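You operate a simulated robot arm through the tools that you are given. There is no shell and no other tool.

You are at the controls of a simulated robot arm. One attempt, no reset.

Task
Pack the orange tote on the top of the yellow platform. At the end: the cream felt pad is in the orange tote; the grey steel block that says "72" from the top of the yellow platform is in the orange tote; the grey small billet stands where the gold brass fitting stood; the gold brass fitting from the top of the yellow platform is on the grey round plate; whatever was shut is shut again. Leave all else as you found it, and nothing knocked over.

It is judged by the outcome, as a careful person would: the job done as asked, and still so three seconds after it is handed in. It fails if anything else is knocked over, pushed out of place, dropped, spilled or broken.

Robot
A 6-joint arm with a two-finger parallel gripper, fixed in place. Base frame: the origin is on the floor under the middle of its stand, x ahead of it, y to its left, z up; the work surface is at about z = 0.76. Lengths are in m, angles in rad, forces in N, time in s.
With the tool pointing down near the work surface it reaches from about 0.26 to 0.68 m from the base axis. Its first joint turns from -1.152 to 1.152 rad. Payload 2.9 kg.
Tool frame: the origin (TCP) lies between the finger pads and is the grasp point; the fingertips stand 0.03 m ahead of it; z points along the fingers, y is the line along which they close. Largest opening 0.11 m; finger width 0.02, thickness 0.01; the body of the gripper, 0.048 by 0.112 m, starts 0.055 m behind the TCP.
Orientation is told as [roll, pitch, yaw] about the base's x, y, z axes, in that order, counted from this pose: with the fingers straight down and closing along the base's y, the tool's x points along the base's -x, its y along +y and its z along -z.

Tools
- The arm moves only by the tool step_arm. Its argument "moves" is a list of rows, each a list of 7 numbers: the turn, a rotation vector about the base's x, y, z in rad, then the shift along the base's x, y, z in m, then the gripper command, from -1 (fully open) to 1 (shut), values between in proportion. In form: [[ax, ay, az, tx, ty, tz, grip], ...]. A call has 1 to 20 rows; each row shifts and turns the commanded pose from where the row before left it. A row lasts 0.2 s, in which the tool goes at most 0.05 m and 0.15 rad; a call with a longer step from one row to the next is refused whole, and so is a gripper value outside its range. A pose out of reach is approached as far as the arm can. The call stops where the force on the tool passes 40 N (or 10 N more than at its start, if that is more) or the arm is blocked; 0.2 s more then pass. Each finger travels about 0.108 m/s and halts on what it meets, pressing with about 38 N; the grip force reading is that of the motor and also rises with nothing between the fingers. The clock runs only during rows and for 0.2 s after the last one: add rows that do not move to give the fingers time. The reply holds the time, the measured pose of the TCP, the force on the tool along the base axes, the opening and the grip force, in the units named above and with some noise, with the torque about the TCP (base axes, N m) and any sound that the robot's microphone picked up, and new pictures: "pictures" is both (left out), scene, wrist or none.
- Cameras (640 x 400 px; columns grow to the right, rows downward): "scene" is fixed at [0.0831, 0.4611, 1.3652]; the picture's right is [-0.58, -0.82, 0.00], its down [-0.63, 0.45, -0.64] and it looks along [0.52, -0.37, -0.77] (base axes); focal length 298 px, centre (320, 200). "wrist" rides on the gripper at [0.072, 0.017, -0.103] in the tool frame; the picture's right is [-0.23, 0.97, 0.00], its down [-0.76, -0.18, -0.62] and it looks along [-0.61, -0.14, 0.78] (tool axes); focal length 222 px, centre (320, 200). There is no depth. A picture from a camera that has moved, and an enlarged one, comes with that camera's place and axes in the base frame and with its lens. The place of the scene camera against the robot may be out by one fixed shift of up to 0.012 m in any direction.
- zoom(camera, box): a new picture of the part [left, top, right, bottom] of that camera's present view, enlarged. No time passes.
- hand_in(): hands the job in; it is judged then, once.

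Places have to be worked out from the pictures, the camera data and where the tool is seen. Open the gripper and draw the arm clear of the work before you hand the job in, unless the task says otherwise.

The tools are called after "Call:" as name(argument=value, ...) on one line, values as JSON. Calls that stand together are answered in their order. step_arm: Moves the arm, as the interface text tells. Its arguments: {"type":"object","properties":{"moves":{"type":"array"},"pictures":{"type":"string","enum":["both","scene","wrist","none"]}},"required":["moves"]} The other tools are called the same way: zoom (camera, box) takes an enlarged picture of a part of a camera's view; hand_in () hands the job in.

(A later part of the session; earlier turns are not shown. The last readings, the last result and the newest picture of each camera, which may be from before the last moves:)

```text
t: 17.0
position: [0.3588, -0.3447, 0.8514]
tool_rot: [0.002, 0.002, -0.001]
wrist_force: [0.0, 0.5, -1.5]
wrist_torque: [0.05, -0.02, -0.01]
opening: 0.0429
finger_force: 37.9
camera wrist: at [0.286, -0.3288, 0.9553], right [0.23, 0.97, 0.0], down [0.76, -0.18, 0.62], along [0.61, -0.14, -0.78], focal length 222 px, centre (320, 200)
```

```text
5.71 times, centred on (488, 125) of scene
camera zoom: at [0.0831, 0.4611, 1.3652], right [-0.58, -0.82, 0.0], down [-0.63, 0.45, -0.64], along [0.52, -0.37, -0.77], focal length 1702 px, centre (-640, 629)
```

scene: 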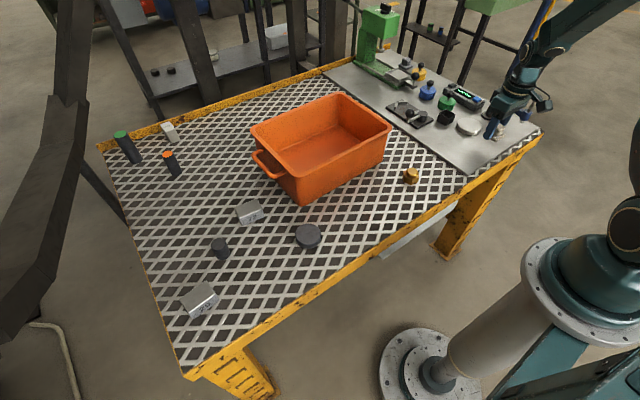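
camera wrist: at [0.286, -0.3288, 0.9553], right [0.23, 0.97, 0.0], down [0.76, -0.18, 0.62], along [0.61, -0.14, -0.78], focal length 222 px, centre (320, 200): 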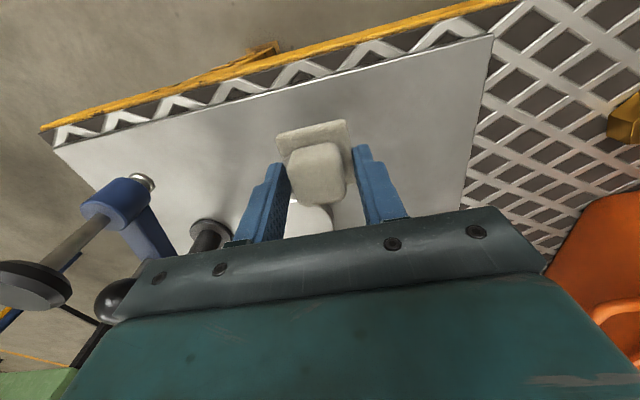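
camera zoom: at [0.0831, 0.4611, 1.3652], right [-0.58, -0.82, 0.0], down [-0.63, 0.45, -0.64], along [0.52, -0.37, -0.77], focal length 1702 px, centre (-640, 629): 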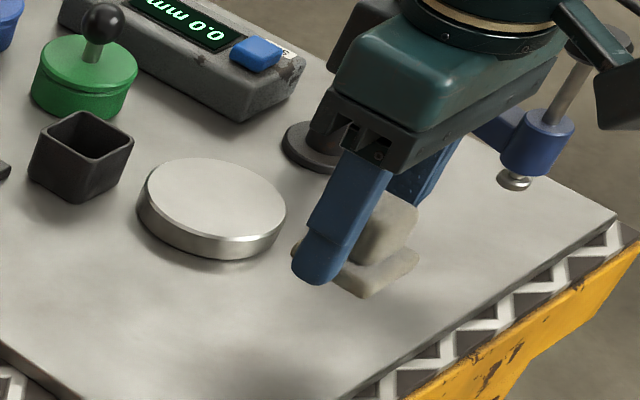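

The pad is firmly held by its base. I raise it to z≈1.0 and carry it over the tote, aiming for (0.59, 0.05) inside the rim.

Call:
step_arm(moves=[[0, 0, 0, 0, 0, 0.04, 1], [0, 0, 0, 0, 0, 0.045, 1], [0, 0, 0, 0, 0, 0.045, 1], [0, 0, 0, 0, 0, 0.02, 1], [0, 0, 0, 0.0231, 0.0395, 0, 1], [0, 0, 0, 0.0231, 0.0395, 0, 1], [0, 0, 0, 0.0231, 0.0395, 0, 1], [0, 0, 0, 0.0231, 0.0395, 0, 1], [0, 0, 0, 0.0231, 0.0395, 0, 1], [0, 0, 0, 0.0231, 0.0395, 0, 1], [0, 0, 0, 0.0231, 0.0395, 0, 1], [0, 0, 0, 0.0231, 0.0395, 0, 1], [0, 0, 0, 0.0231, 0.0395, 0, 1], [0, 0, 0, 0.0231, 0.0395, 0, 1], [0, 0, 0, 0, 0, 0, 1]])

```text
t: 20.2
position: [0.5915, 0.048, 1.0014]
tool_rot: [0.001, 0.0, -0.001]
wrist_force: [0.2, 0.1, -1.0]
wrist_torque: [-0.01, 0.0, 0.02]
opening: 0.0427
finger_force: 38.0
camera wrist: at [0.519, 0.0651, 1.1057], right [0.23, 0.97, 0.0], down [0.76, -0.18, 0.62], along [0.61, -0.14, -0.78], focal length 222 px, centre (320, 200)
```

scene: 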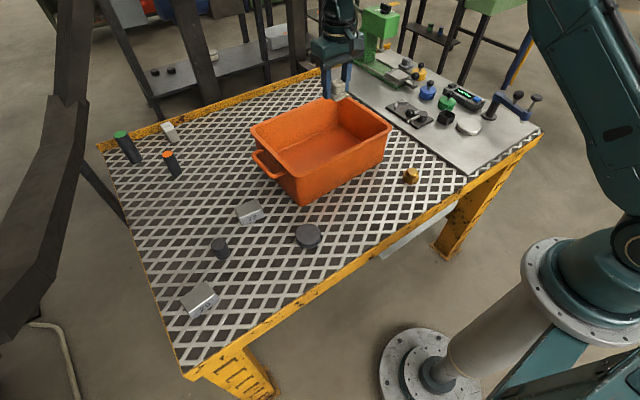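
wrist: 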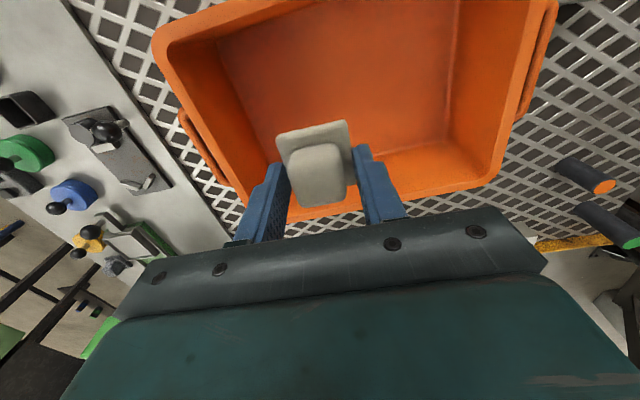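

Call:
zoom(camera="wrist", box=[140, 0, 560, 240])

Call:
zoom(camera="scene", box=[240, 60, 400, 210])

```text
1.52 times, centred on (350, 120) of wrist
camera zoom: at [0.519, 0.0651, 1.1057], right [0.23, 0.97, 0.0], down [0.76, -0.18, 0.62], along [0.61, -0.14, -0.78], focal length 338 px, centre (274, 322)
```

zoom: 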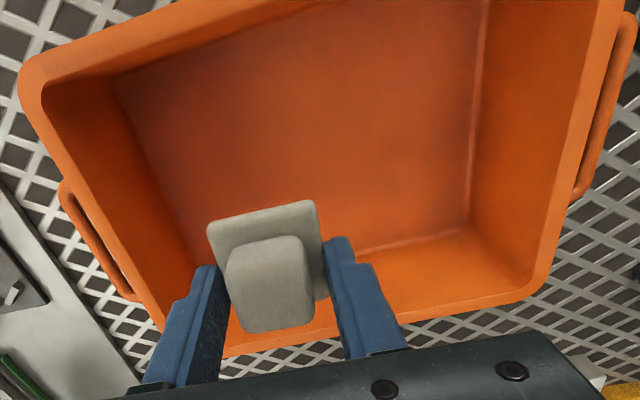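

```text
2.67 times, centred on (320, 135) of scene
camera zoom: at [0.0831, 0.4612, 1.3652], right [-0.58, -0.82, 0.0], down [-0.63, 0.45, -0.64], along [0.52, -0.37, -0.77], focal length 794 px, centre (320, 373)
```

zoom: 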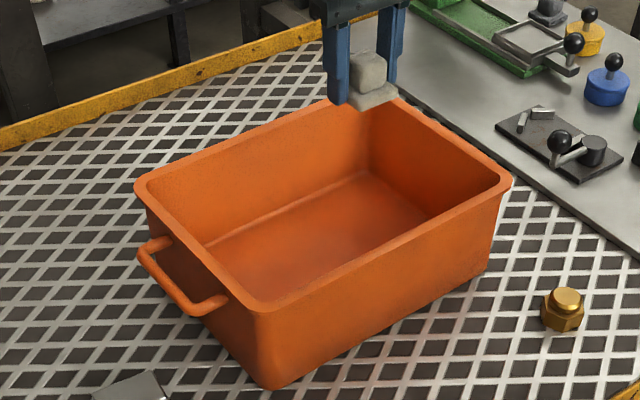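

The tote spans about x 0.50–0.715, y −0.07–0.235 with rim at z≈0.88. I shift slightly toward its right end and lower the pad inside, stopping a bit above the floor.

Call:
step_arm(moves=[[0, 0, 0, 0, -0.015, -0.03, 1], [0, 0, 0, 0, 0, -0.04, 1], [0, 0, 0, 0, 0, -0.04, 1], [0, 0, 0, 0, 0, -0.04, 1], [0, 0, 0, 0, 0, -0.025, 1], [0, 0, 0, 0, 0, -0.008, 1], [0, 0, 0, 0, 0, 0, 1]])

Call:
zoom(camera="scene", box=[240, 60, 400, 210])

```text
t: 21.8
position: [0.5896, 0.0338, 0.8151]
tool_rot: [0.0, 0.0, 0.0]
wrist_force: [-0.4, -1.1, -0.5]
wrist_torque: [0.01, 0.03, -0.01]
opening: 0.0427
finger_force: 37.6
camera wrist: at [0.5176, 0.0507, 0.92], right [0.23, 0.97, 0.0], down [0.76, -0.18, 0.62], along [0.61, -0.14, -0.78], focal length 222 px, centre (320, 200)
```

scene: 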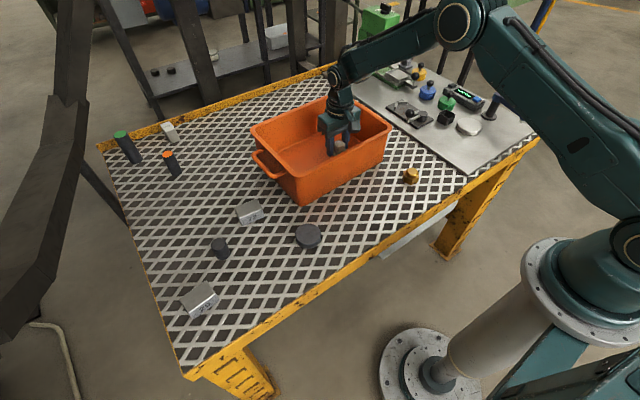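
wrist: 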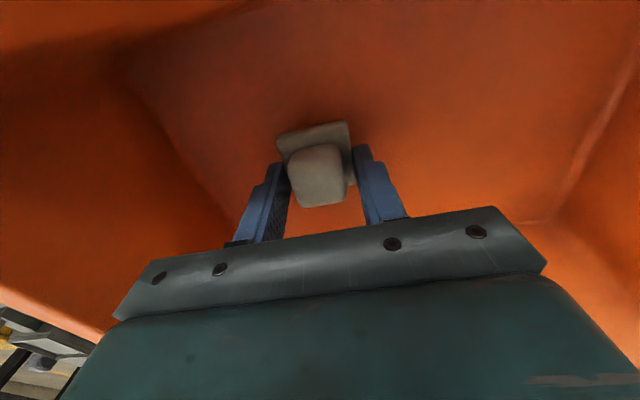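

```text
2.67 times, centred on (320, 135) of scene
camera zoom: at [0.0831, 0.4611, 1.3652], right [-0.58, -0.82, 0.0], down [-0.63, 0.45, -0.64], along [0.52, -0.37, -0.77], focal length 794 px, centre (320, 373)
```

zoom: 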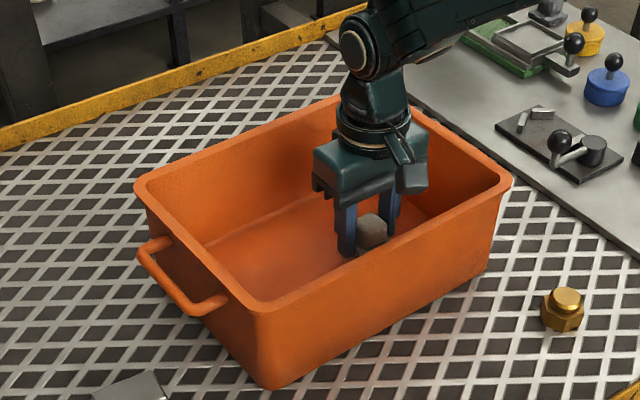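

No contact yet at TCP 0.815. I creep down a few millimetres at a time, watching force.

Call:
step_arm(moves=[[0, 0, 0, 0, 0, -0.003, 1], [0, 0, 0, 0, 0, -0.003, 1], [0, 0, 0, 0, 0, 0, 1]], pictures="wrist")

```text
t: 22.6
position: [0.5904, 0.035, 0.8111]
tool_rot: [0.001, 0.0, 0.001]
wrist_force: [-0.1, 0.3, -0.8]
wrist_torque: [0.02, 0.01, 0.0]
opening: 0.0429
finger_force: 38.3
camera wrist: at [0.5171, 0.0506, 0.9146], right [0.23, 0.97, 0.0], down [0.76, -0.18, 0.62], along [0.61, -0.14, -0.78], focal length 222 px, centre (320, 200)
```

wrist: 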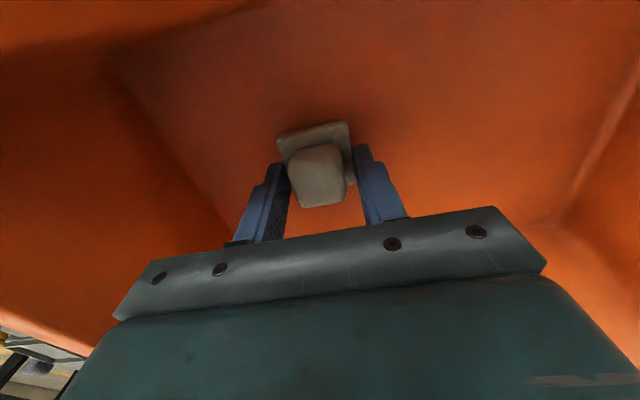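

Call:
step_arm(moves=[[0, 0, 0, 0, 0, -0.002, 1], [0, 0, 0, 0, 0, -0.002, 1], [0, 0, 0, 0, 0, 0, 1]], pictures="none")

```text
t: 23.4
position: [0.5887, 0.0351, 0.8062]
tool_rot: [0.001, 0.0, 0.0]
wrist_force: [-0.4, 0.7, -1.0]
wrist_torque: [0.01, -0.03, -0.03]
opening: 0.0429
finger_force: 38.4
```

Still no contact at TCP 0.806; I keep creeping down by small steps.

Call:
step_arm(moves=[[0, 0, 0, 0, 0, -0.002, 1], [0, 0, 0, 0, 0, -0.002, 1], [0, 0, 0, 0, 0, 0, 1]], pictures="scene")

Call:
zoom(camera="scene", box=[300, 110, 380, 170])

```text
t: 24.2
position: [0.5894, 0.0342, 0.8037]
tool_rot: [-0.001, 0.001, -0.001]
wrist_force: [-1.2, -0.7, -1.0]
wrist_torque: [0.04, -0.02, -0.02]
opening: 0.0432
finger_force: 38.0
```

scene: 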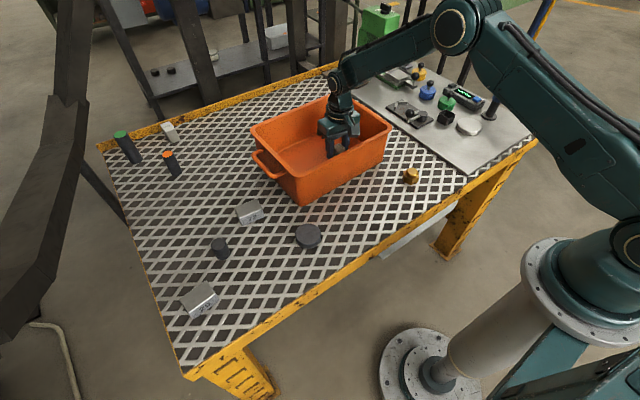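

```text
6.67 times, centred on (340, 140) of scene
camera zoom: at [0.0831, 0.4611, 1.3652], right [-0.58, -0.82, 0.0], down [-0.63, 0.45, -0.64], along [0.52, -0.37, -0.77], focal length 1985 px, centre (187, 600)
```

zoom: 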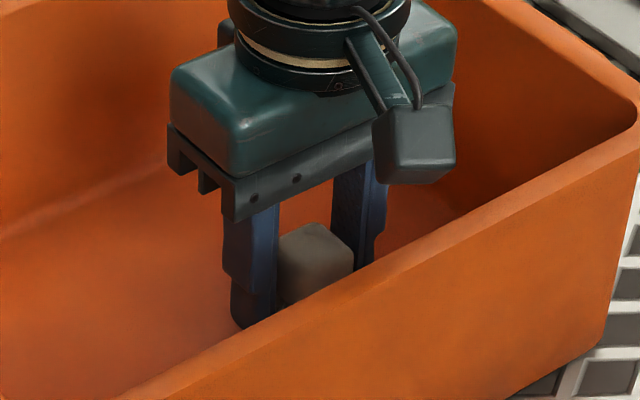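

Call:
step_arm(moves=[[0, 0, 0, 0, 0, -0.002, 1], [0, 0, 0, 0, 0, -0.002, 1], [0, 0, 0, 0, 0, 0, 1]], pictures="none")

```text
t: 25.0
position: [0.5885, 0.034, 0.7997]
tool_rot: [0.0, 0.001, 0.001]
wrist_force: [0.0, -0.5, -0.8]
wrist_torque: [-0.01, -0.04, 0.02]
opening: 0.0427
finger_force: 38.9
```

Call:
step_arm(moves=[[0, 0, 0, 0, 0, -0.0015, 1], [0, 0, 0, 0, 0, -0.0015, 1], [0, 0, 0, 0, 0, 0, 1]], pictures="wrist")

```text
t: 25.8
position: [0.5896, 0.0338, 0.7971]
tool_rot: [0.002, -0.003, 0.003]
wrist_force: [-10.9, 0.0, 26.2]
wrist_torque: [0.17, 0.55, 0.12]
opening: 0.0428
finger_force: 38.2
camera wrist: at [0.5165, 0.0501, 0.902], right [0.23, 0.97, 0.0], down [0.76, -0.18, 0.62], along [0.61, -0.14, -0.78], focal length 222 px, centre (320, 200)
```

wrist: 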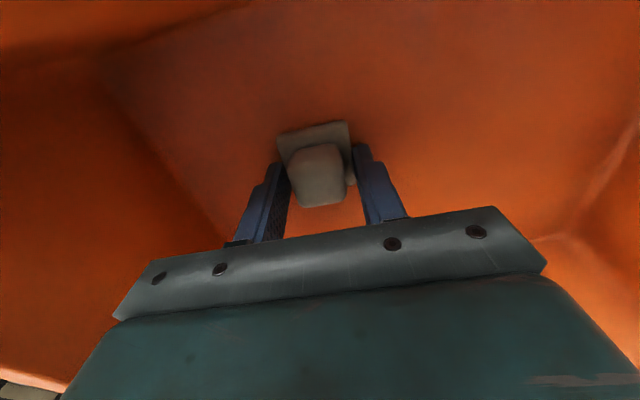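

Contact with the tote floor (26 N) at TCP ≈0.797. I ease up a millimetre, open partly, and lift out straight.

Call:
step_arm(moves=[[0, 0, 0, 0, 0, 0.0015, 1], [0, 0, 0, 0, 0, 0, 0.1], [0, 0, 0, 0, 0, 0, -0.3], [0, 0, 0, 0, 0, 0, -0.3], [0, 0, 0, 0, 0, 0.01, -0.3], [0, 0, 0, 0, 0, 0.03, -0.3], [0, 0, 0, 0, 0, 0.04, -0.3], [0, 0, 0, 0, 0, 0.045, -0.3], [0, 0, 0, 0, 0, 0.045, -0.3], [0, 0, 0, 0, 0, 0.03, -1], [0, 0, 0, 0, 0, 0, -1]])

Call:
zoom(camera="wrist", box=[140, 0, 560, 240])

```text
t: 28.2
position: [0.5859, 0.0355, 0.9969]
tool_rot: [0.0, 0.0, 0.0]
wrist_force: [-0.3, 0.6, -0.6]
wrist_torque: [0.03, -0.02, 0.02]
opening: 0.11
finger_force: 0.1
camera wrist: at [0.5127, 0.0513, 1.1003], right [0.23, 0.97, 0.0], down [0.76, -0.18, 0.62], along [0.61, -0.14, -0.78], focal length 222 px, centre (320, 200)
```

scene: 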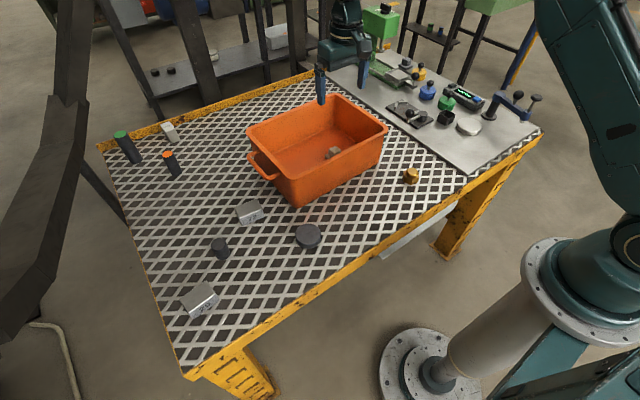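
wrist: 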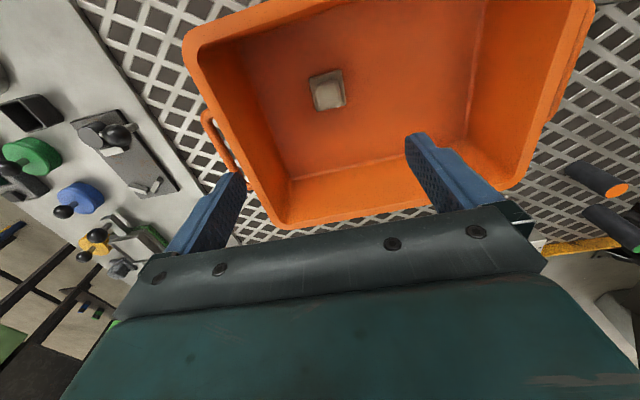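

```text
1.52 times, centred on (350, 120) of wrist
camera zoom: at [0.5127, 0.0513, 1.1003], right [0.23, 0.97, 0.0], down [0.76, -0.18, 0.62], along [0.61, -0.14, -0.78], focal length 338 px, centre (274, 322)
```

zoom: 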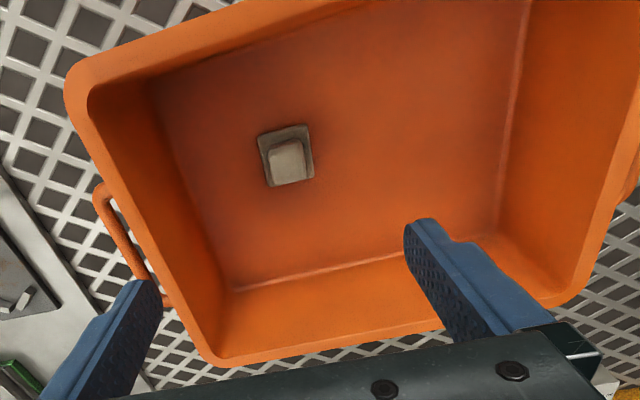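

The pad sits in the tote, but the tote may have shifted slightly. I zoom to compare its position against the earlier pictures.

Call:
zoom(camera="scene", box=[240, 80, 400, 210])

Call:
zoom(camera="scene", box=[240, 60, 400, 210])

```text
3.08 times, centred on (320, 145) of scene
camera zoom: at [0.0831, 0.4611, 1.3652], right [-0.58, -0.82, 0.0], down [-0.63, 0.45, -0.64], along [0.52, -0.37, -0.77], focal length 916 px, centre (320, 369)
```

zoom: 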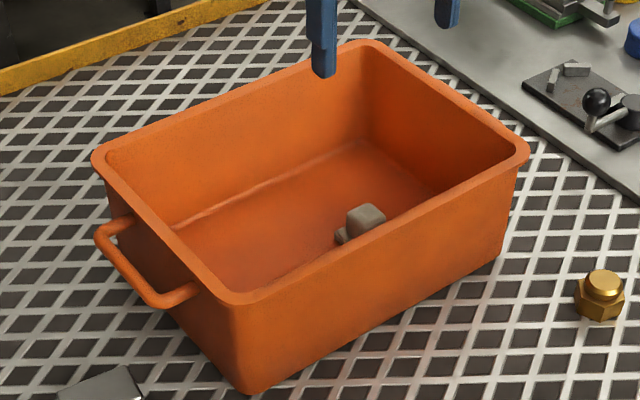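

```text
2.67 times, centred on (320, 135) of scene
camera zoom: at [0.0831, 0.4611, 1.3652], right [-0.58, -0.82, 0.0], down [-0.63, 0.45, -0.64], along [0.52, -0.37, -0.77], focal length 794 px, centre (320, 373)
```

zoom: 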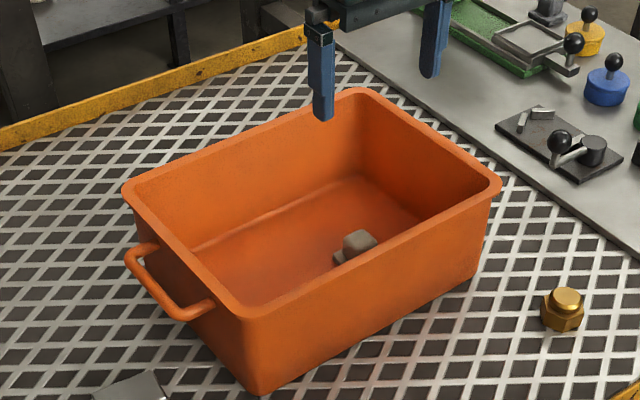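

The tote slid about 12 mm in +y when the fingertips dragged its floor while opening; I'll nudge it back later and avoid pressing again. Next is the 72 block at about (0.549, 0.343), 42×59 mm, close to the tote handle, so I go there turning the gripper −90° to grip across its short side.

Call:
step_arm(moves=[[0, 0, -0.15, -0.005, 0.044, -0.005, -1], [0, 0, -0.15, -0.005, 0.044, -0.005, -1], [0, 0, -0.15, -0.005, 0.044, -0.005, -1], [0, 0, -0.15, -0.005, 0.044, -0.005, -1], [0, 0, -0.15, -0.005, 0.044, -0.005, -1], [0, 0, -0.15, -0.005, 0.044, -0.005, -1], [0, 0, -0.15, -0.005, 0.044, -0.005, -1], [0, 0, -0.15, 0, 0, 0, -1], [0, 0, -0.15, 0, 0, 0, -1], [0, 0, -0.15, 0, 0, 0, -1], [0, 0, -0.12, 0, 0, 0, -1], [0, 0, 0, 0, 0, 0, -1]])

```text
t: 30.8
position: [0.5534, 0.3424, 0.9616]
tool_rot: [0.0, -0.001, -1.62]
wrist_force: [-0.2, -0.5, -0.1]
wrist_torque: [-0.03, 0.02, -0.03]
opening: 0.11
finger_force: 0.0
camera wrist: at [0.5738, 0.4144, 1.0661], right [0.96, -0.28, 0.0], down [-0.21, -0.75, 0.62], along [-0.17, -0.6, -0.78], focal length 222 px, centre (320, 200)
```

scene: 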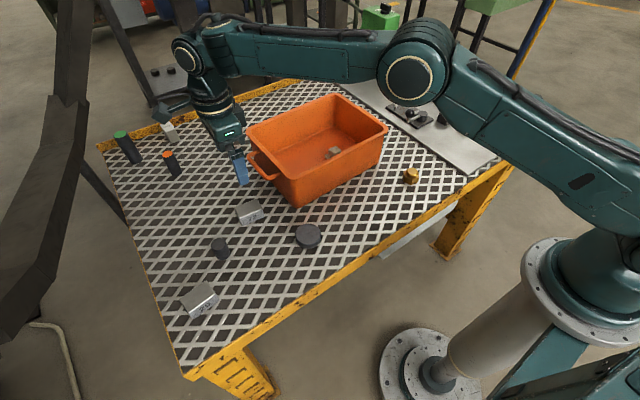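
wrist: 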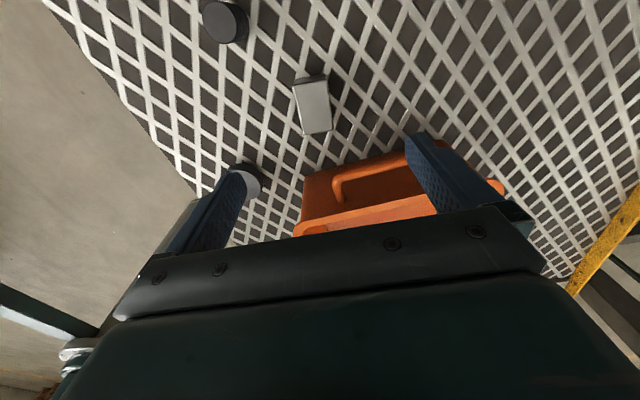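

Call:
zoom(camera="wrist", box=[250, 50, 378, 150])

Call:
zoom(camera="wrist", box=[270, 120, 450, 240])

```text
4.00 times, centred on (314, 100) of wrist
camera zoom: at [0.5738, 0.4144, 1.0661], right [0.96, -0.28, 0.0], down [-0.21, -0.75, 0.62], along [-0.17, -0.6, -0.78], focal length 888 px, centre (344, 600)
```

zoom: 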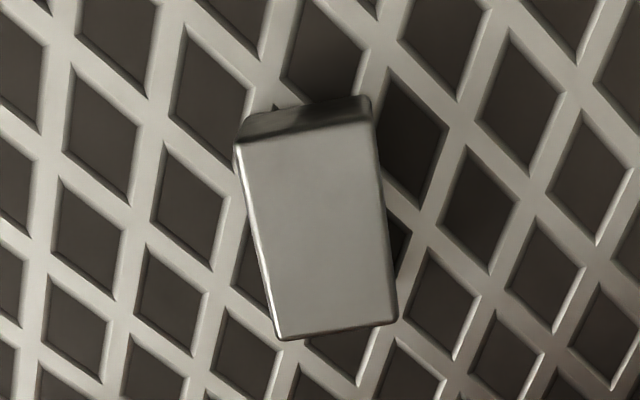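

```text
3.33 times, centred on (360, 180) of wrist
camera zoom: at [0.5738, 0.4144, 1.0661], right [0.96, -0.28, 0.0], down [-0.21, -0.75, 0.62], along [-0.17, -0.6, -0.78], focal length 740 px, centre (187, 267)
```

zoom: 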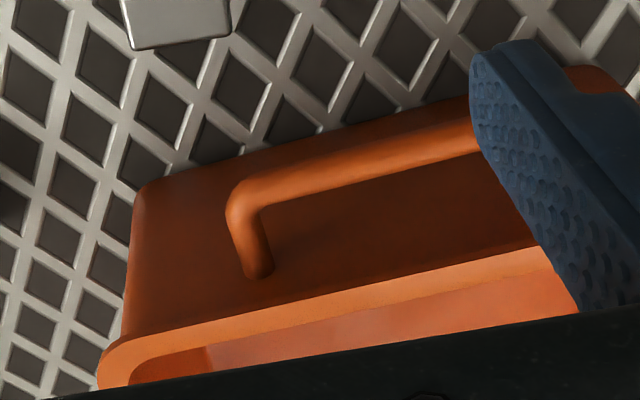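

The block's top face is at centre (0.545, 0.338), about 38×57 mm, turned −0.125 rad. I align yaw and position and descend halfway for a check.

Call:
step_arm(moves=[[0, 0, -0.076, -0.008, -0.005, -0.02, -1], [0, 0, 0, 0, 0, -0.04, -1], [0, 0, 0, 0, 0, -0.04, -1], [0, 0, 0, 0, 0, 0, -1]], pictures="wrist")

Call:
zoom(camera="wrist", box=[220, 60, 420, 200])

```text
t: 31.8
position: [0.5447, 0.338, 0.859]
tool_rot: [-0.001, 0.0, -1.694]
wrist_force: [-0.4, -0.7, 0.5]
wrist_torque: [-0.01, -0.02, -0.01]
opening: 0.1101
finger_force: 0.0
camera wrist: at [0.5706, 0.4075, 0.9651], right [0.94, -0.35, 0.0], down [-0.27, -0.73, 0.62], along [-0.22, -0.58, -0.78], focal length 222 px, centre (320, 200)
```

wrist: 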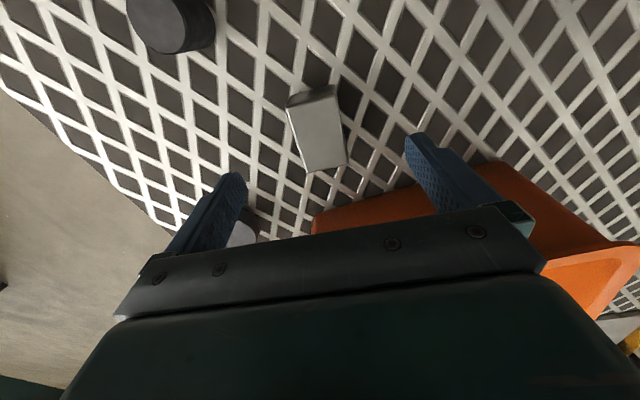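

```text
2.86 times, centred on (320, 130) of wrist
camera zoom: at [0.5706, 0.4075, 0.9651], right [0.94, -0.35, 0.0], down [-0.27, -0.73, 0.62], along [-0.22, -0.58, -0.78], focal length 635 px, centre (320, 400)
```

zoom: 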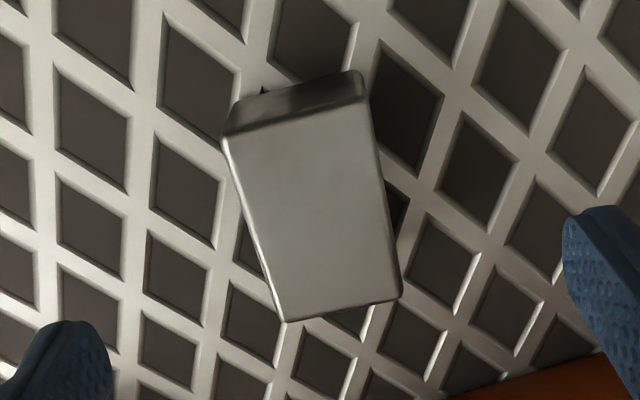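

The block is centred between the fingers and aligned. I descend to TCP 0.798 and close on it.

Call:
step_arm(moves=[[0, 0, 0, 0.001, 0.003, -0.03, -1], [0, 0, 0, 0, 0, -0.02, -1], [0, 0, 0, 0, 0, -0.011, -1], [0, 0, 0, 0, 0, 0, -0.2], [0, 0, 0, 0, 0, 0, 0.3], [0, 0, 0, 0, 0, 0, 1], [0, 0, 0, 0, 0, 0, 1], [0, 0, 0, 0, 0, 0, 1]], pictures="wrist")

```text
t: 33.6
position: [0.5463, 0.3423, 0.8013]
tool_rot: [-0.002, 0.0, -1.694]
wrist_force: [-0.2, 0.4, 0.3]
wrist_torque: [0.05, -0.03, 0.03]
opening: 0.0398
finger_force: 38.2
camera wrist: at [0.5729, 0.4112, 0.9062], right [0.94, -0.35, 0.0], down [-0.27, -0.73, 0.62], along [-0.22, -0.58, -0.78], focal length 222 px, centre (320, 200)
```

wrist: 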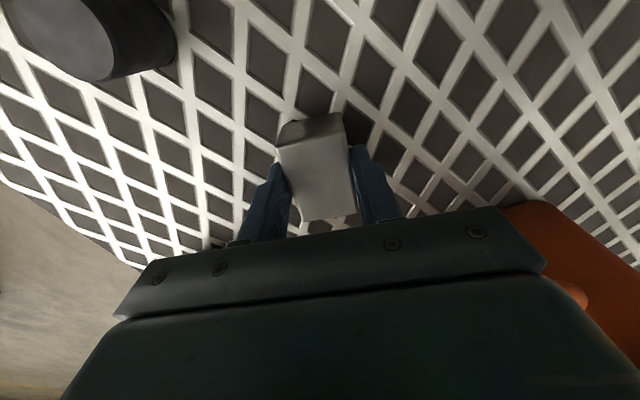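

Gripped at 0.040 m. I lift it up and check it's held.

Call:
step_arm(moves=[[0, 0, 0, 0, 0, 0.01, 1], [0, 0, 0, 0, 0, 0.03, 1], [0, 0, 0, 0, 0, 0.04, 1], [0, 0, 0, 0, 0, 0.045, 1], [0, 0, 0, 0, 0, 0.045, 1], [0, 0, 0, 0, 0, 0.015, 1], [0, 0, 0, 0, 0, 0, 1]])

```text
t: 35.2
position: [0.5439, 0.3407, 0.9857]
tool_rot: [-0.004, -0.001, -1.694]
wrist_force: [0.1, -0.8, -6.1]
wrist_torque: [0.01, -0.02, 0.01]
opening: 0.0394
finger_force: 37.8
camera wrist: at [0.5698, 0.4095, 1.0898], right [0.94, -0.35, 0.0], down [-0.27, -0.73, 0.62], along [-0.22, -0.59, -0.78], focal length 222 px, centre (320, 200)
```

scene: 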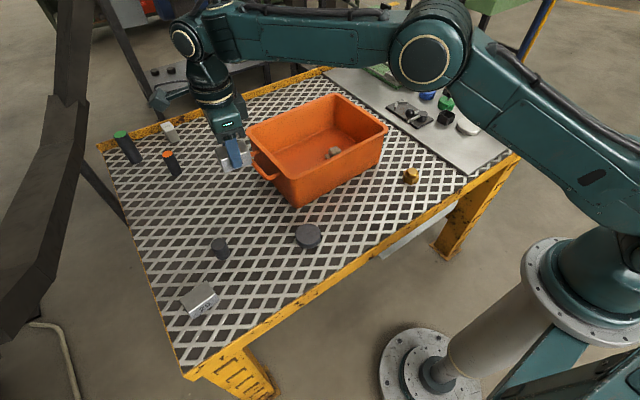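
wrist: 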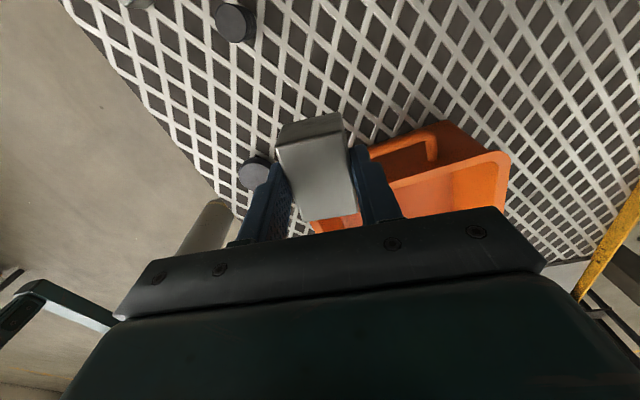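

The block (about 6 N) hangs securely. I carry it over the tote's left half while turning the gripper back to yaw 0.

Call:
step_arm(moves=[[0, 0, 0.1412, 0.0047, -0.0147, 0, 1], [0, 0, 0.1412, 0.0047, -0.0147, 0, 1], [0, 0, 0.1412, 0.0047, -0.0147, 0, 1], [0, 0, 0.1412, 0.0047, -0.0147, 0, 1], [0, 0, 0.1412, 0.0047, -0.0147, 0, 1], [0, 0, 0.1412, 0.0047, -0.0147, 0, 1], [0, 0, 0.1412, 0.0047, -0.0147, 0, 1], [0, 0, 0.1412, 0.0047, -0.0147, 0, 1], [0, 0, 0.1412, 0.0047, -0.0147, 0, 1], [0, 0, 0.1412, 0.0047, -0.0147, 0, 1], [0, 0, 0.1412, 0.0047, -0.0147, 0, 1], [0, 0, 0.1412, 0.0047, -0.0147, 0, 1], [0, 0, 0, 0, 0, 0, 1]])

```text
t: 38.0
position: [0.6018, 0.164, 0.9859]
tool_rot: [-0.001, 0.001, 0.001]
wrist_force: [0.2, -0.4, -5.7]
wrist_torque: [0.01, 0.01, -0.04]
opening: 0.0398
finger_force: 37.9
camera wrist: at [0.5292, 0.1807, 1.0906], right [0.23, 0.97, 0.0], down [0.76, -0.18, 0.62], along [0.61, -0.14, -0.78], focal length 222 px, centre (320, 200)
```

scene: 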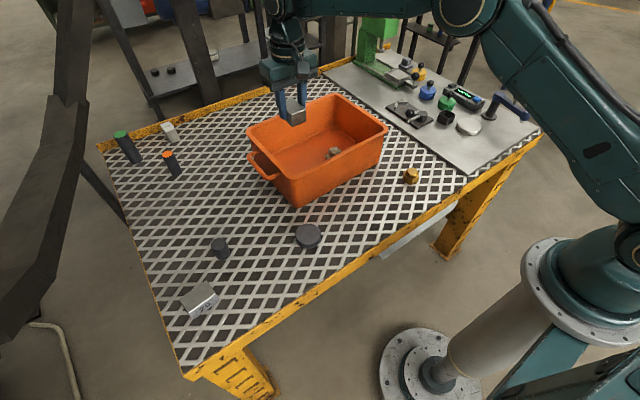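
wrist: 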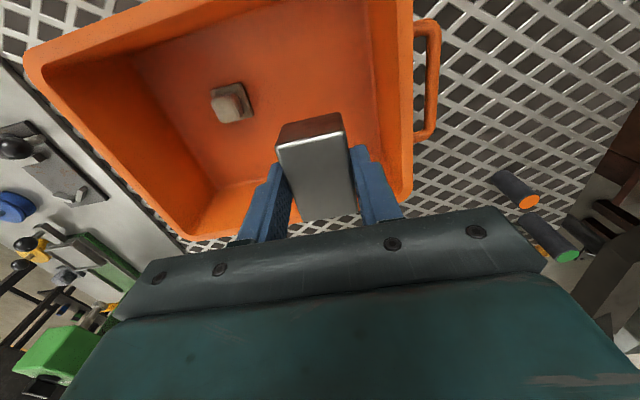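

The block is over the tote's left half, clear of walls and of the pad. I lower it to just above the floor.

Call:
step_arm(moves=[[0, 0, 0, -0.004, -0.01, -0.03, 1], [0, 0, 0, 0, 0, -0.04, 1], [0, 0, 0, 0, 0, -0.04, 1], [0, 0, 0, 0, 0, -0.035, 1], [0, 0, 0, 0, 0, -0.02, 1], [0, 0, 0, 0, 0, -0.004, 1], [0, 0, 0, 0, 0, 0, 1]])

```text
t: 39.6
position: [0.5991, 0.154, 0.8163]
tool_rot: [-0.001, 0.0, -0.001]
wrist_force: [-0.3, -0.1, -6.9]
wrist_torque: [0.02, 0.0, 0.0]
opening: 0.0396
finger_force: 37.8
camera wrist: at [0.5266, 0.1704, 0.92], right [0.23, 0.97, 0.0], down [0.76, -0.18, 0.62], along [0.61, -0.14, -0.78], focal length 222 px, centre (320, 200)
```

scene: 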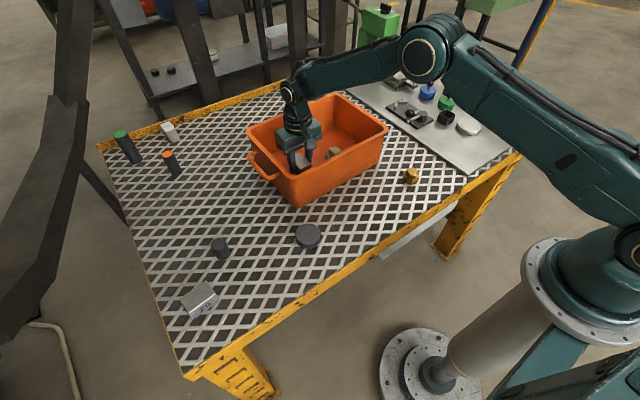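
wrist: 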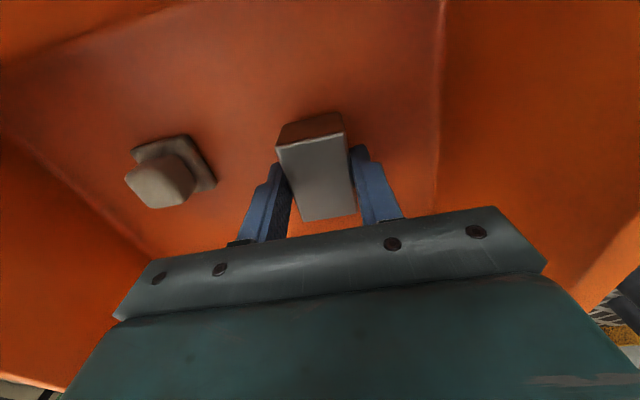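

Call:
step_arm(moves=[[0, 0, 0, 0, 0, -0.002, 1], [0, 0, 0, 0, 0, -0.002, 1], [0, 0, 0, 0, 0, 0, 1]], pictures="none")

```text
t: 40.4
position: [0.5997, 0.1536, 0.8121]
tool_rot: [0.0, 0.0, 0.0]
wrist_force: [0.3, -0.1, -7.2]
wrist_torque: [-0.01, -0.01, 0.01]
opening: 0.0395
finger_force: 38.0
```

Force still shows just the block's weight; two more small steps down.

Call:
step_arm(moves=[[0, 0, 0, 0, 0, -0.0015, 1], [0, 0, 0, 0, 0, -0.0015, 1], [0, 0, 0, 0, 0, 0, 1]], pictures="none")

```text
t: 41.2
position: [0.5992, 0.1541, 0.8109]
tool_rot: [0.0, 0.0, 0.001]
wrist_force: [-1.7, -0.8, -0.4]
wrist_torque: [0.06, 0.15, 0.03]
opening: 0.0398
finger_force: 37.9
```

The weight has transferred to the floor, with fingertips ~1 cm above it. I open gently and lift straight out.

Call:
step_arm(moves=[[0, 0, 0, 0, 0, 0, 0.15], [0, 0, 0, 0, 0, 0, -0.1], [0, 0, 0, 0, 0, 0, -0.2], [0, 0, 0, 0, 0, 0.02, -0.2], [0, 0, 0, 0, 0, 0.04, -0.2], [0, 0, 0, 0, 0, 0.045, -0.2], [0, 0, 0, 0, 0, 0.045, -0.2], [0, 0, 0, 0, 0, 0.03, -0.2], [0, 0, 0, 0, 0, 0, -0.2]])

Call:
zoom(camera="scene", box=[240, 80, 400, 210])

```text
t: 43.2
position: [0.5995, 0.1531, 0.9929]
tool_rot: [-0.001, 0.0, 0.001]
wrist_force: [-0.2, 0.5, 0.6]
wrist_torque: [0.01, -0.02, 0.02]
opening: 0.066
finger_force: 0.1
camera wrist: at [0.5269, 0.1694, 1.0969], right [0.23, 0.97, 0.0], down [0.76, -0.18, 0.62], along [0.61, -0.14, -0.78], focal length 222 px, centre (320, 200)
```

scene: 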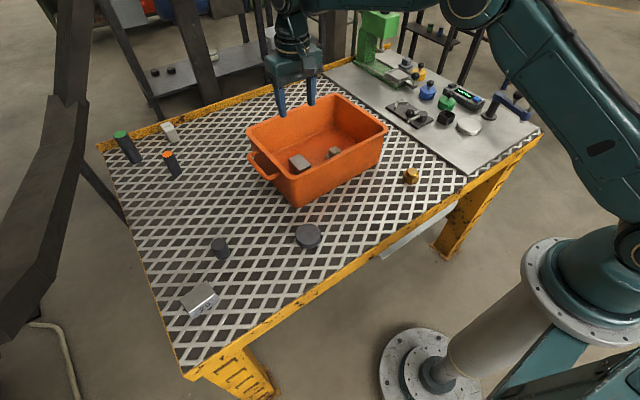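
wrist: 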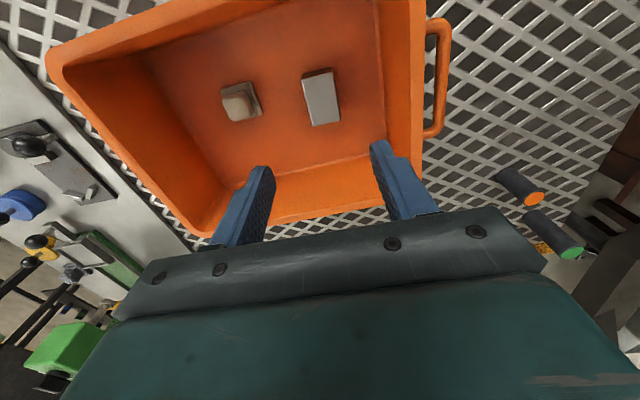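

```text
3.08 times, centred on (320, 145) of scene
camera zoom: at [0.0831, 0.4611, 1.3652], right [-0.58, -0.82, 0.0], down [-0.63, 0.45, -0.64], along [0.52, -0.37, -0.77], focal length 916 px, centre (320, 369)
```

zoom: 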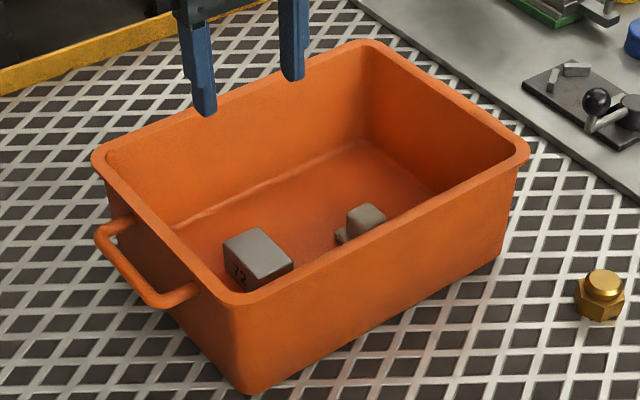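

Block 72 and the pad are both in the tote and the tote didn't move this time. Comparing corners, it sits about 13 mm too far in +y, so I close the fingers, go inside above the pad, and get ready to push the right wall back.

Call:
step_arm(moves=[[0, 0, 0, 0.002, -0.038, 0, 1], [0, 0, 0, 0.002, -0.038, 0, 1], [0, 0, 0, 0.002, -0.038, 0, 1], [0, 0, 0, 0.0025, -0.039, 0, 1], [0, 0, 0, 0, 0, -0.04, 1], [0, 0, 0, 0, 0, -0.04, 1], [0, 0, 0, 0, 0, -0.04, 1], [0, 0, 0, 0, 0, -0.03, 1], [0, 0, 0, 0, 0, 0, 1]])

```text
t: 45.2
position: [0.6062, 0.0029, 0.84]
tool_rot: [0.001, -0.001, -0.001]
wrist_force: [0.1, -0.4, 0.6]
wrist_torque: [-0.02, 0.0, 0.01]
opening: 0.0002
finger_force: 37.2
camera wrist: at [0.5346, 0.0184, 0.9439], right [0.23, 0.97, 0.0], down [0.76, -0.18, 0.62], along [0.61, -0.14, -0.78], focal length 222 px, centre (320, 200)
```

scene: 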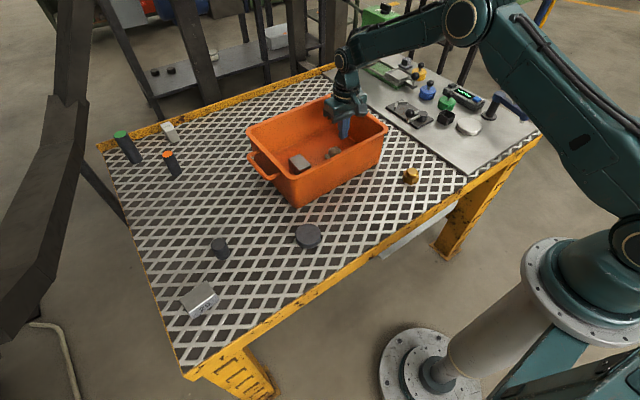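
wrist: 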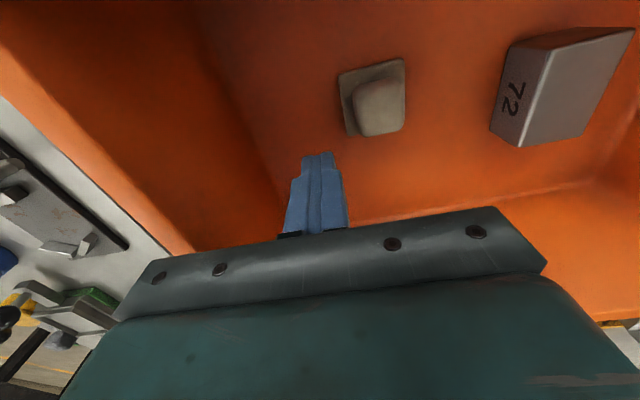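

Call:
step_arm(moves=[[0, 0, 0, 0, -0.006, 0, 1], [0, 0, 0, 0, -0.006, 0, 1], [0, 0, 0, 0, -0.006, 0, 1], [0, 0, 0, 0, -0.006, 0, 1], [0, 0, 0, 0, -0.004, 0, 1], [0, 0, 0, 0, 0, 0, 1]], pictures="wrist")

```text
t: 46.6
position: [0.6071, -0.0256, 0.8406]
tool_rot: [0.0, 0.0, 0.0]
wrist_force: [0.3, -1.3, -0.2]
wrist_torque: [0.0, -0.02, 0.01]
opening: 0.0001
finger_force: 37.9
camera wrist: at [0.5343, -0.0095, 0.9445], right [0.23, 0.97, 0.0], down [0.76, -0.18, 0.62], along [0.61, -0.14, -0.78], focal length 222 px, centre (320, 200)
```

wrist: 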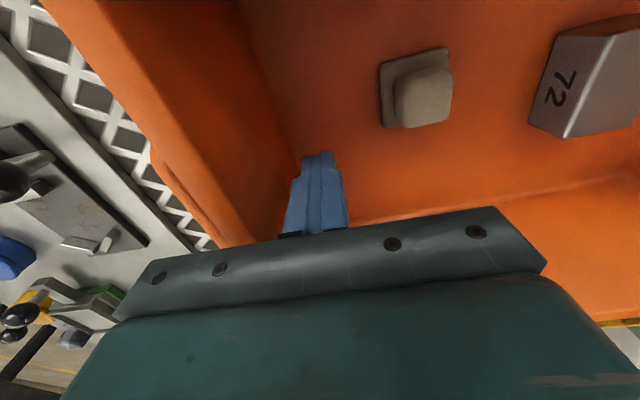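

No contact yet at y=-0.026. I creep on in 2–3 mm steps until I feel the wall.

Call:
step_arm(moves=[[0, 0, 0, 0, -0.003, 0, 1], [0, 0, 0, 0, -0.003, 0, 1], [0, 0, 0, 0, -0.002, 0, 1], [0, 0, 0, 0, 0, 0, 1]], pictures="none")

```text
t: 47.6
position: [0.6069, -0.0344, 0.8399]
tool_rot: [0.0, 0.0, -0.001]
wrist_force: [-0.2, 0.6, 1.0]
wrist_torque: [0.02, 0.03, -0.02]
opening: 0.0001
finger_force: 38.0
```

Call:
step_arm(moves=[[0, 0, 0, 0, -0.002, 0, 1], [0, 0, 0, 0, -0.002, 0, 1], [0, 0, 0, 0, 0, 0, 1]], pictures="wrist")

```text
t: 48.4
position: [0.607, -0.0394, 0.8403]
tool_rot: [-0.002, 0.002, 0.001]
wrist_force: [-0.2, -0.4, 1.0]
wrist_torque: [0.01, -0.01, 0.0]
opening: 0.0
finger_force: 37.8
camera wrist: at [0.5347, -0.0216, 0.9447], right [0.23, 0.97, 0.0], down [0.76, -0.18, 0.62], along [0.61, -0.14, -0.78], focal length 222 px, centre (320, 200)
```

wrist: 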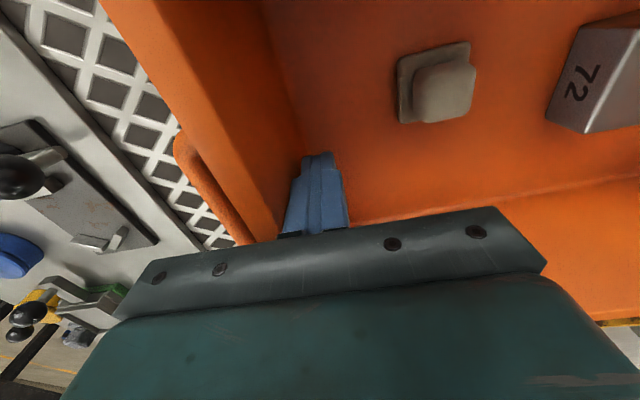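

Call:
step_arm(moves=[[0, 0, 0, 0, -0.002, 0, 1], [0, 0, 0, 0, -0.002, 0, 1], [0, 0, 0, 0, 0, 0, 1]], pictures="none")

```text
t: 49.2
position: [0.6073, -0.0419, 0.8409]
tool_rot: [0.001, 0.0, 0.0]
wrist_force: [0.2, 5.6, 0.5]
wrist_torque: [-0.11, 0.01, 0.07]
opening: 0.0
finger_force: 37.9
```

Contact felt (5.6 N). I push on a further 8 mm in small steps and then compare the tote's corners in the scene view.

Call:
step_arm(moves=[[0, 0, 0, 0, -0.002, 0, 1], [0, 0, 0, 0, -0.002, 0, 1], [0, 0, 0, 0, -0.002, 0, 1], [0, 0, 0, 0, -0.002, 0, 1], [0, 0, 0, 0, 0, 0, 1]], pictures="scene")

Call:
zoom(camera="scene", box=[240, 80, 400, 210])

```text
t: 50.4
position: [0.607, -0.0507, 0.8402]
tool_rot: [0.0, 0.0, -0.001]
wrist_force: [0.7, 4.4, 0.7]
wrist_torque: [-0.09, 0.01, 0.06]
opening: 0.0
finger_force: 37.1
```

scene: 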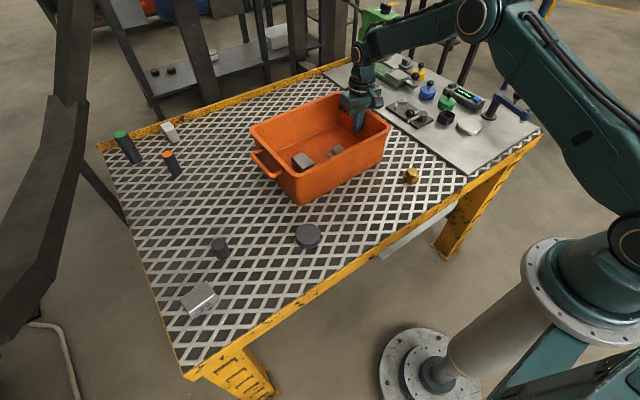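

```text
3.08 times, centred on (320, 145) of scene
camera zoom: at [0.0831, 0.4612, 1.3652], right [-0.58, -0.82, 0.0], down [-0.63, 0.45, -0.64], along [0.52, -0.37, -0.77], focal length 916 px, centre (320, 369)
```

zoom: 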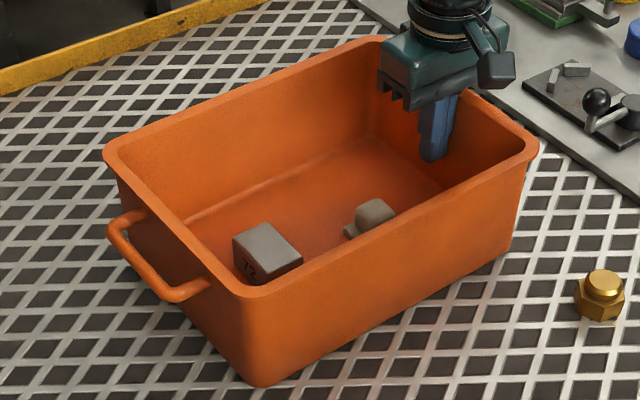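

The corners are now within 1–2 mm of the original view. I push 1.5 mm more, then back off and rise out of the tote.

Call:
step_arm(moves=[[0, 0, 0, 0, -0.0015, 0, 1], [0, 0, 0, 0, 0, 0, 1], [0, 0, 0, 0, 0.01, 0, 1], [0, 0, 0, 0, 0.02, 0.02, 1], [0, 0, 0, 0, 0, 0.045, 1], [0, 0, 0, 0, 0, 0.045, 1], [0, 0, 0, -0.01, 0, 0.04, 0], [0, 0, 0, -0.03, -0.02, 0, -1], [0, 0, 0, -0.03, -0.02, 0, -1], [0, 0, 0, -0.04, -0.02, 0, -1], [0, 0, 0, -0.04, -0.02, 0, -1], [0, 0, 0, -0.04, 0, 0, -1], [0, 0, 0, 0, 0, 0, -1]])

Call:
zoom(camera="scene", box=[240, 80, 400, 210])

Call:
zoom(camera="wrist", box=[240, 40, 400, 140])

```text
t: 53.2
position: [0.4169, -0.1027, 0.9899]
tool_rot: [0.0, -0.001, 0.0]
wrist_force: [1.0, -0.3, 0.4]
wrist_torque: [0.0, 0.01, -0.01]
opening: 0.11
finger_force: 0.0
camera wrist: at [0.3451, -0.0868, 1.094], right [0.23, 0.97, 0.0], down [0.76, -0.18, 0.62], along [0.61, -0.14, -0.78], focal length 222 px, centre (320, 200)
```

scene: 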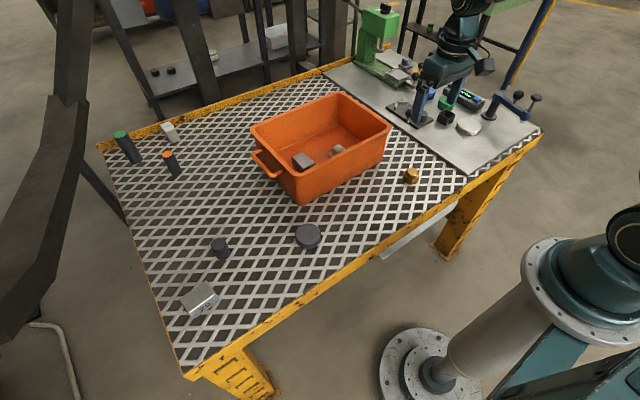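
wrist: 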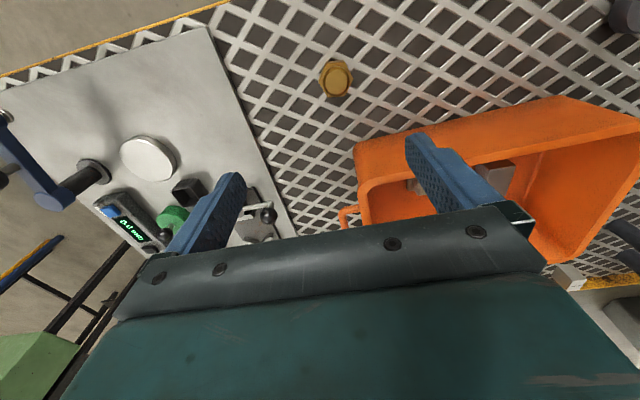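

```text
3.08 times, centred on (320, 145) of scene
camera zoom: at [0.0831, 0.4611, 1.3652], right [-0.58, -0.82, 0.0], down [-0.63, 0.45, -0.64], along [0.52, -0.37, -0.77], focal length 916 px, centre (320, 369)
```

zoom: 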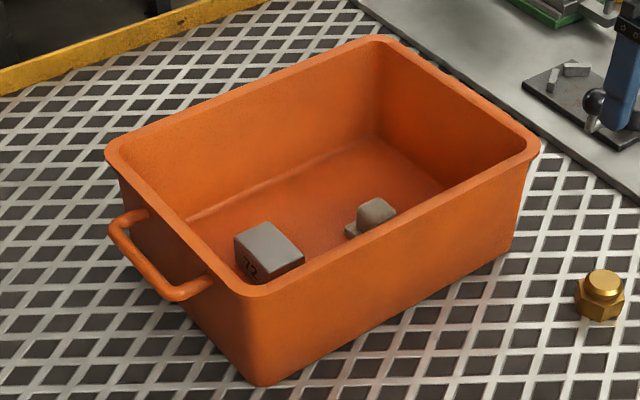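

```text
4.00 times, centred on (320, 90) of wrist
camera zoom: at [0.3451, -0.0868, 1.094], right [0.23, 0.97, 0.0], down [0.76, -0.18, 0.62], along [0.61, -0.14, -0.78], focal length 888 px, centre (320, 640)
```

zoom: 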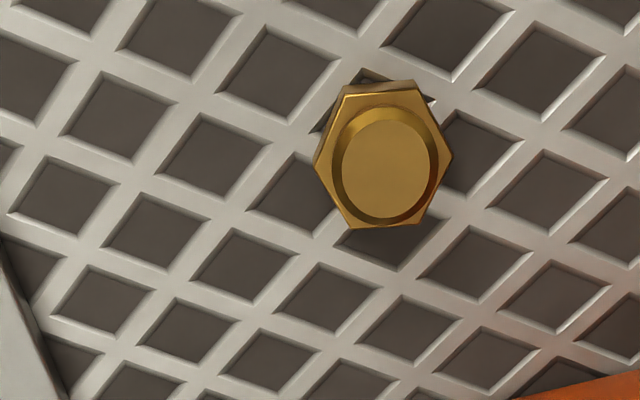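

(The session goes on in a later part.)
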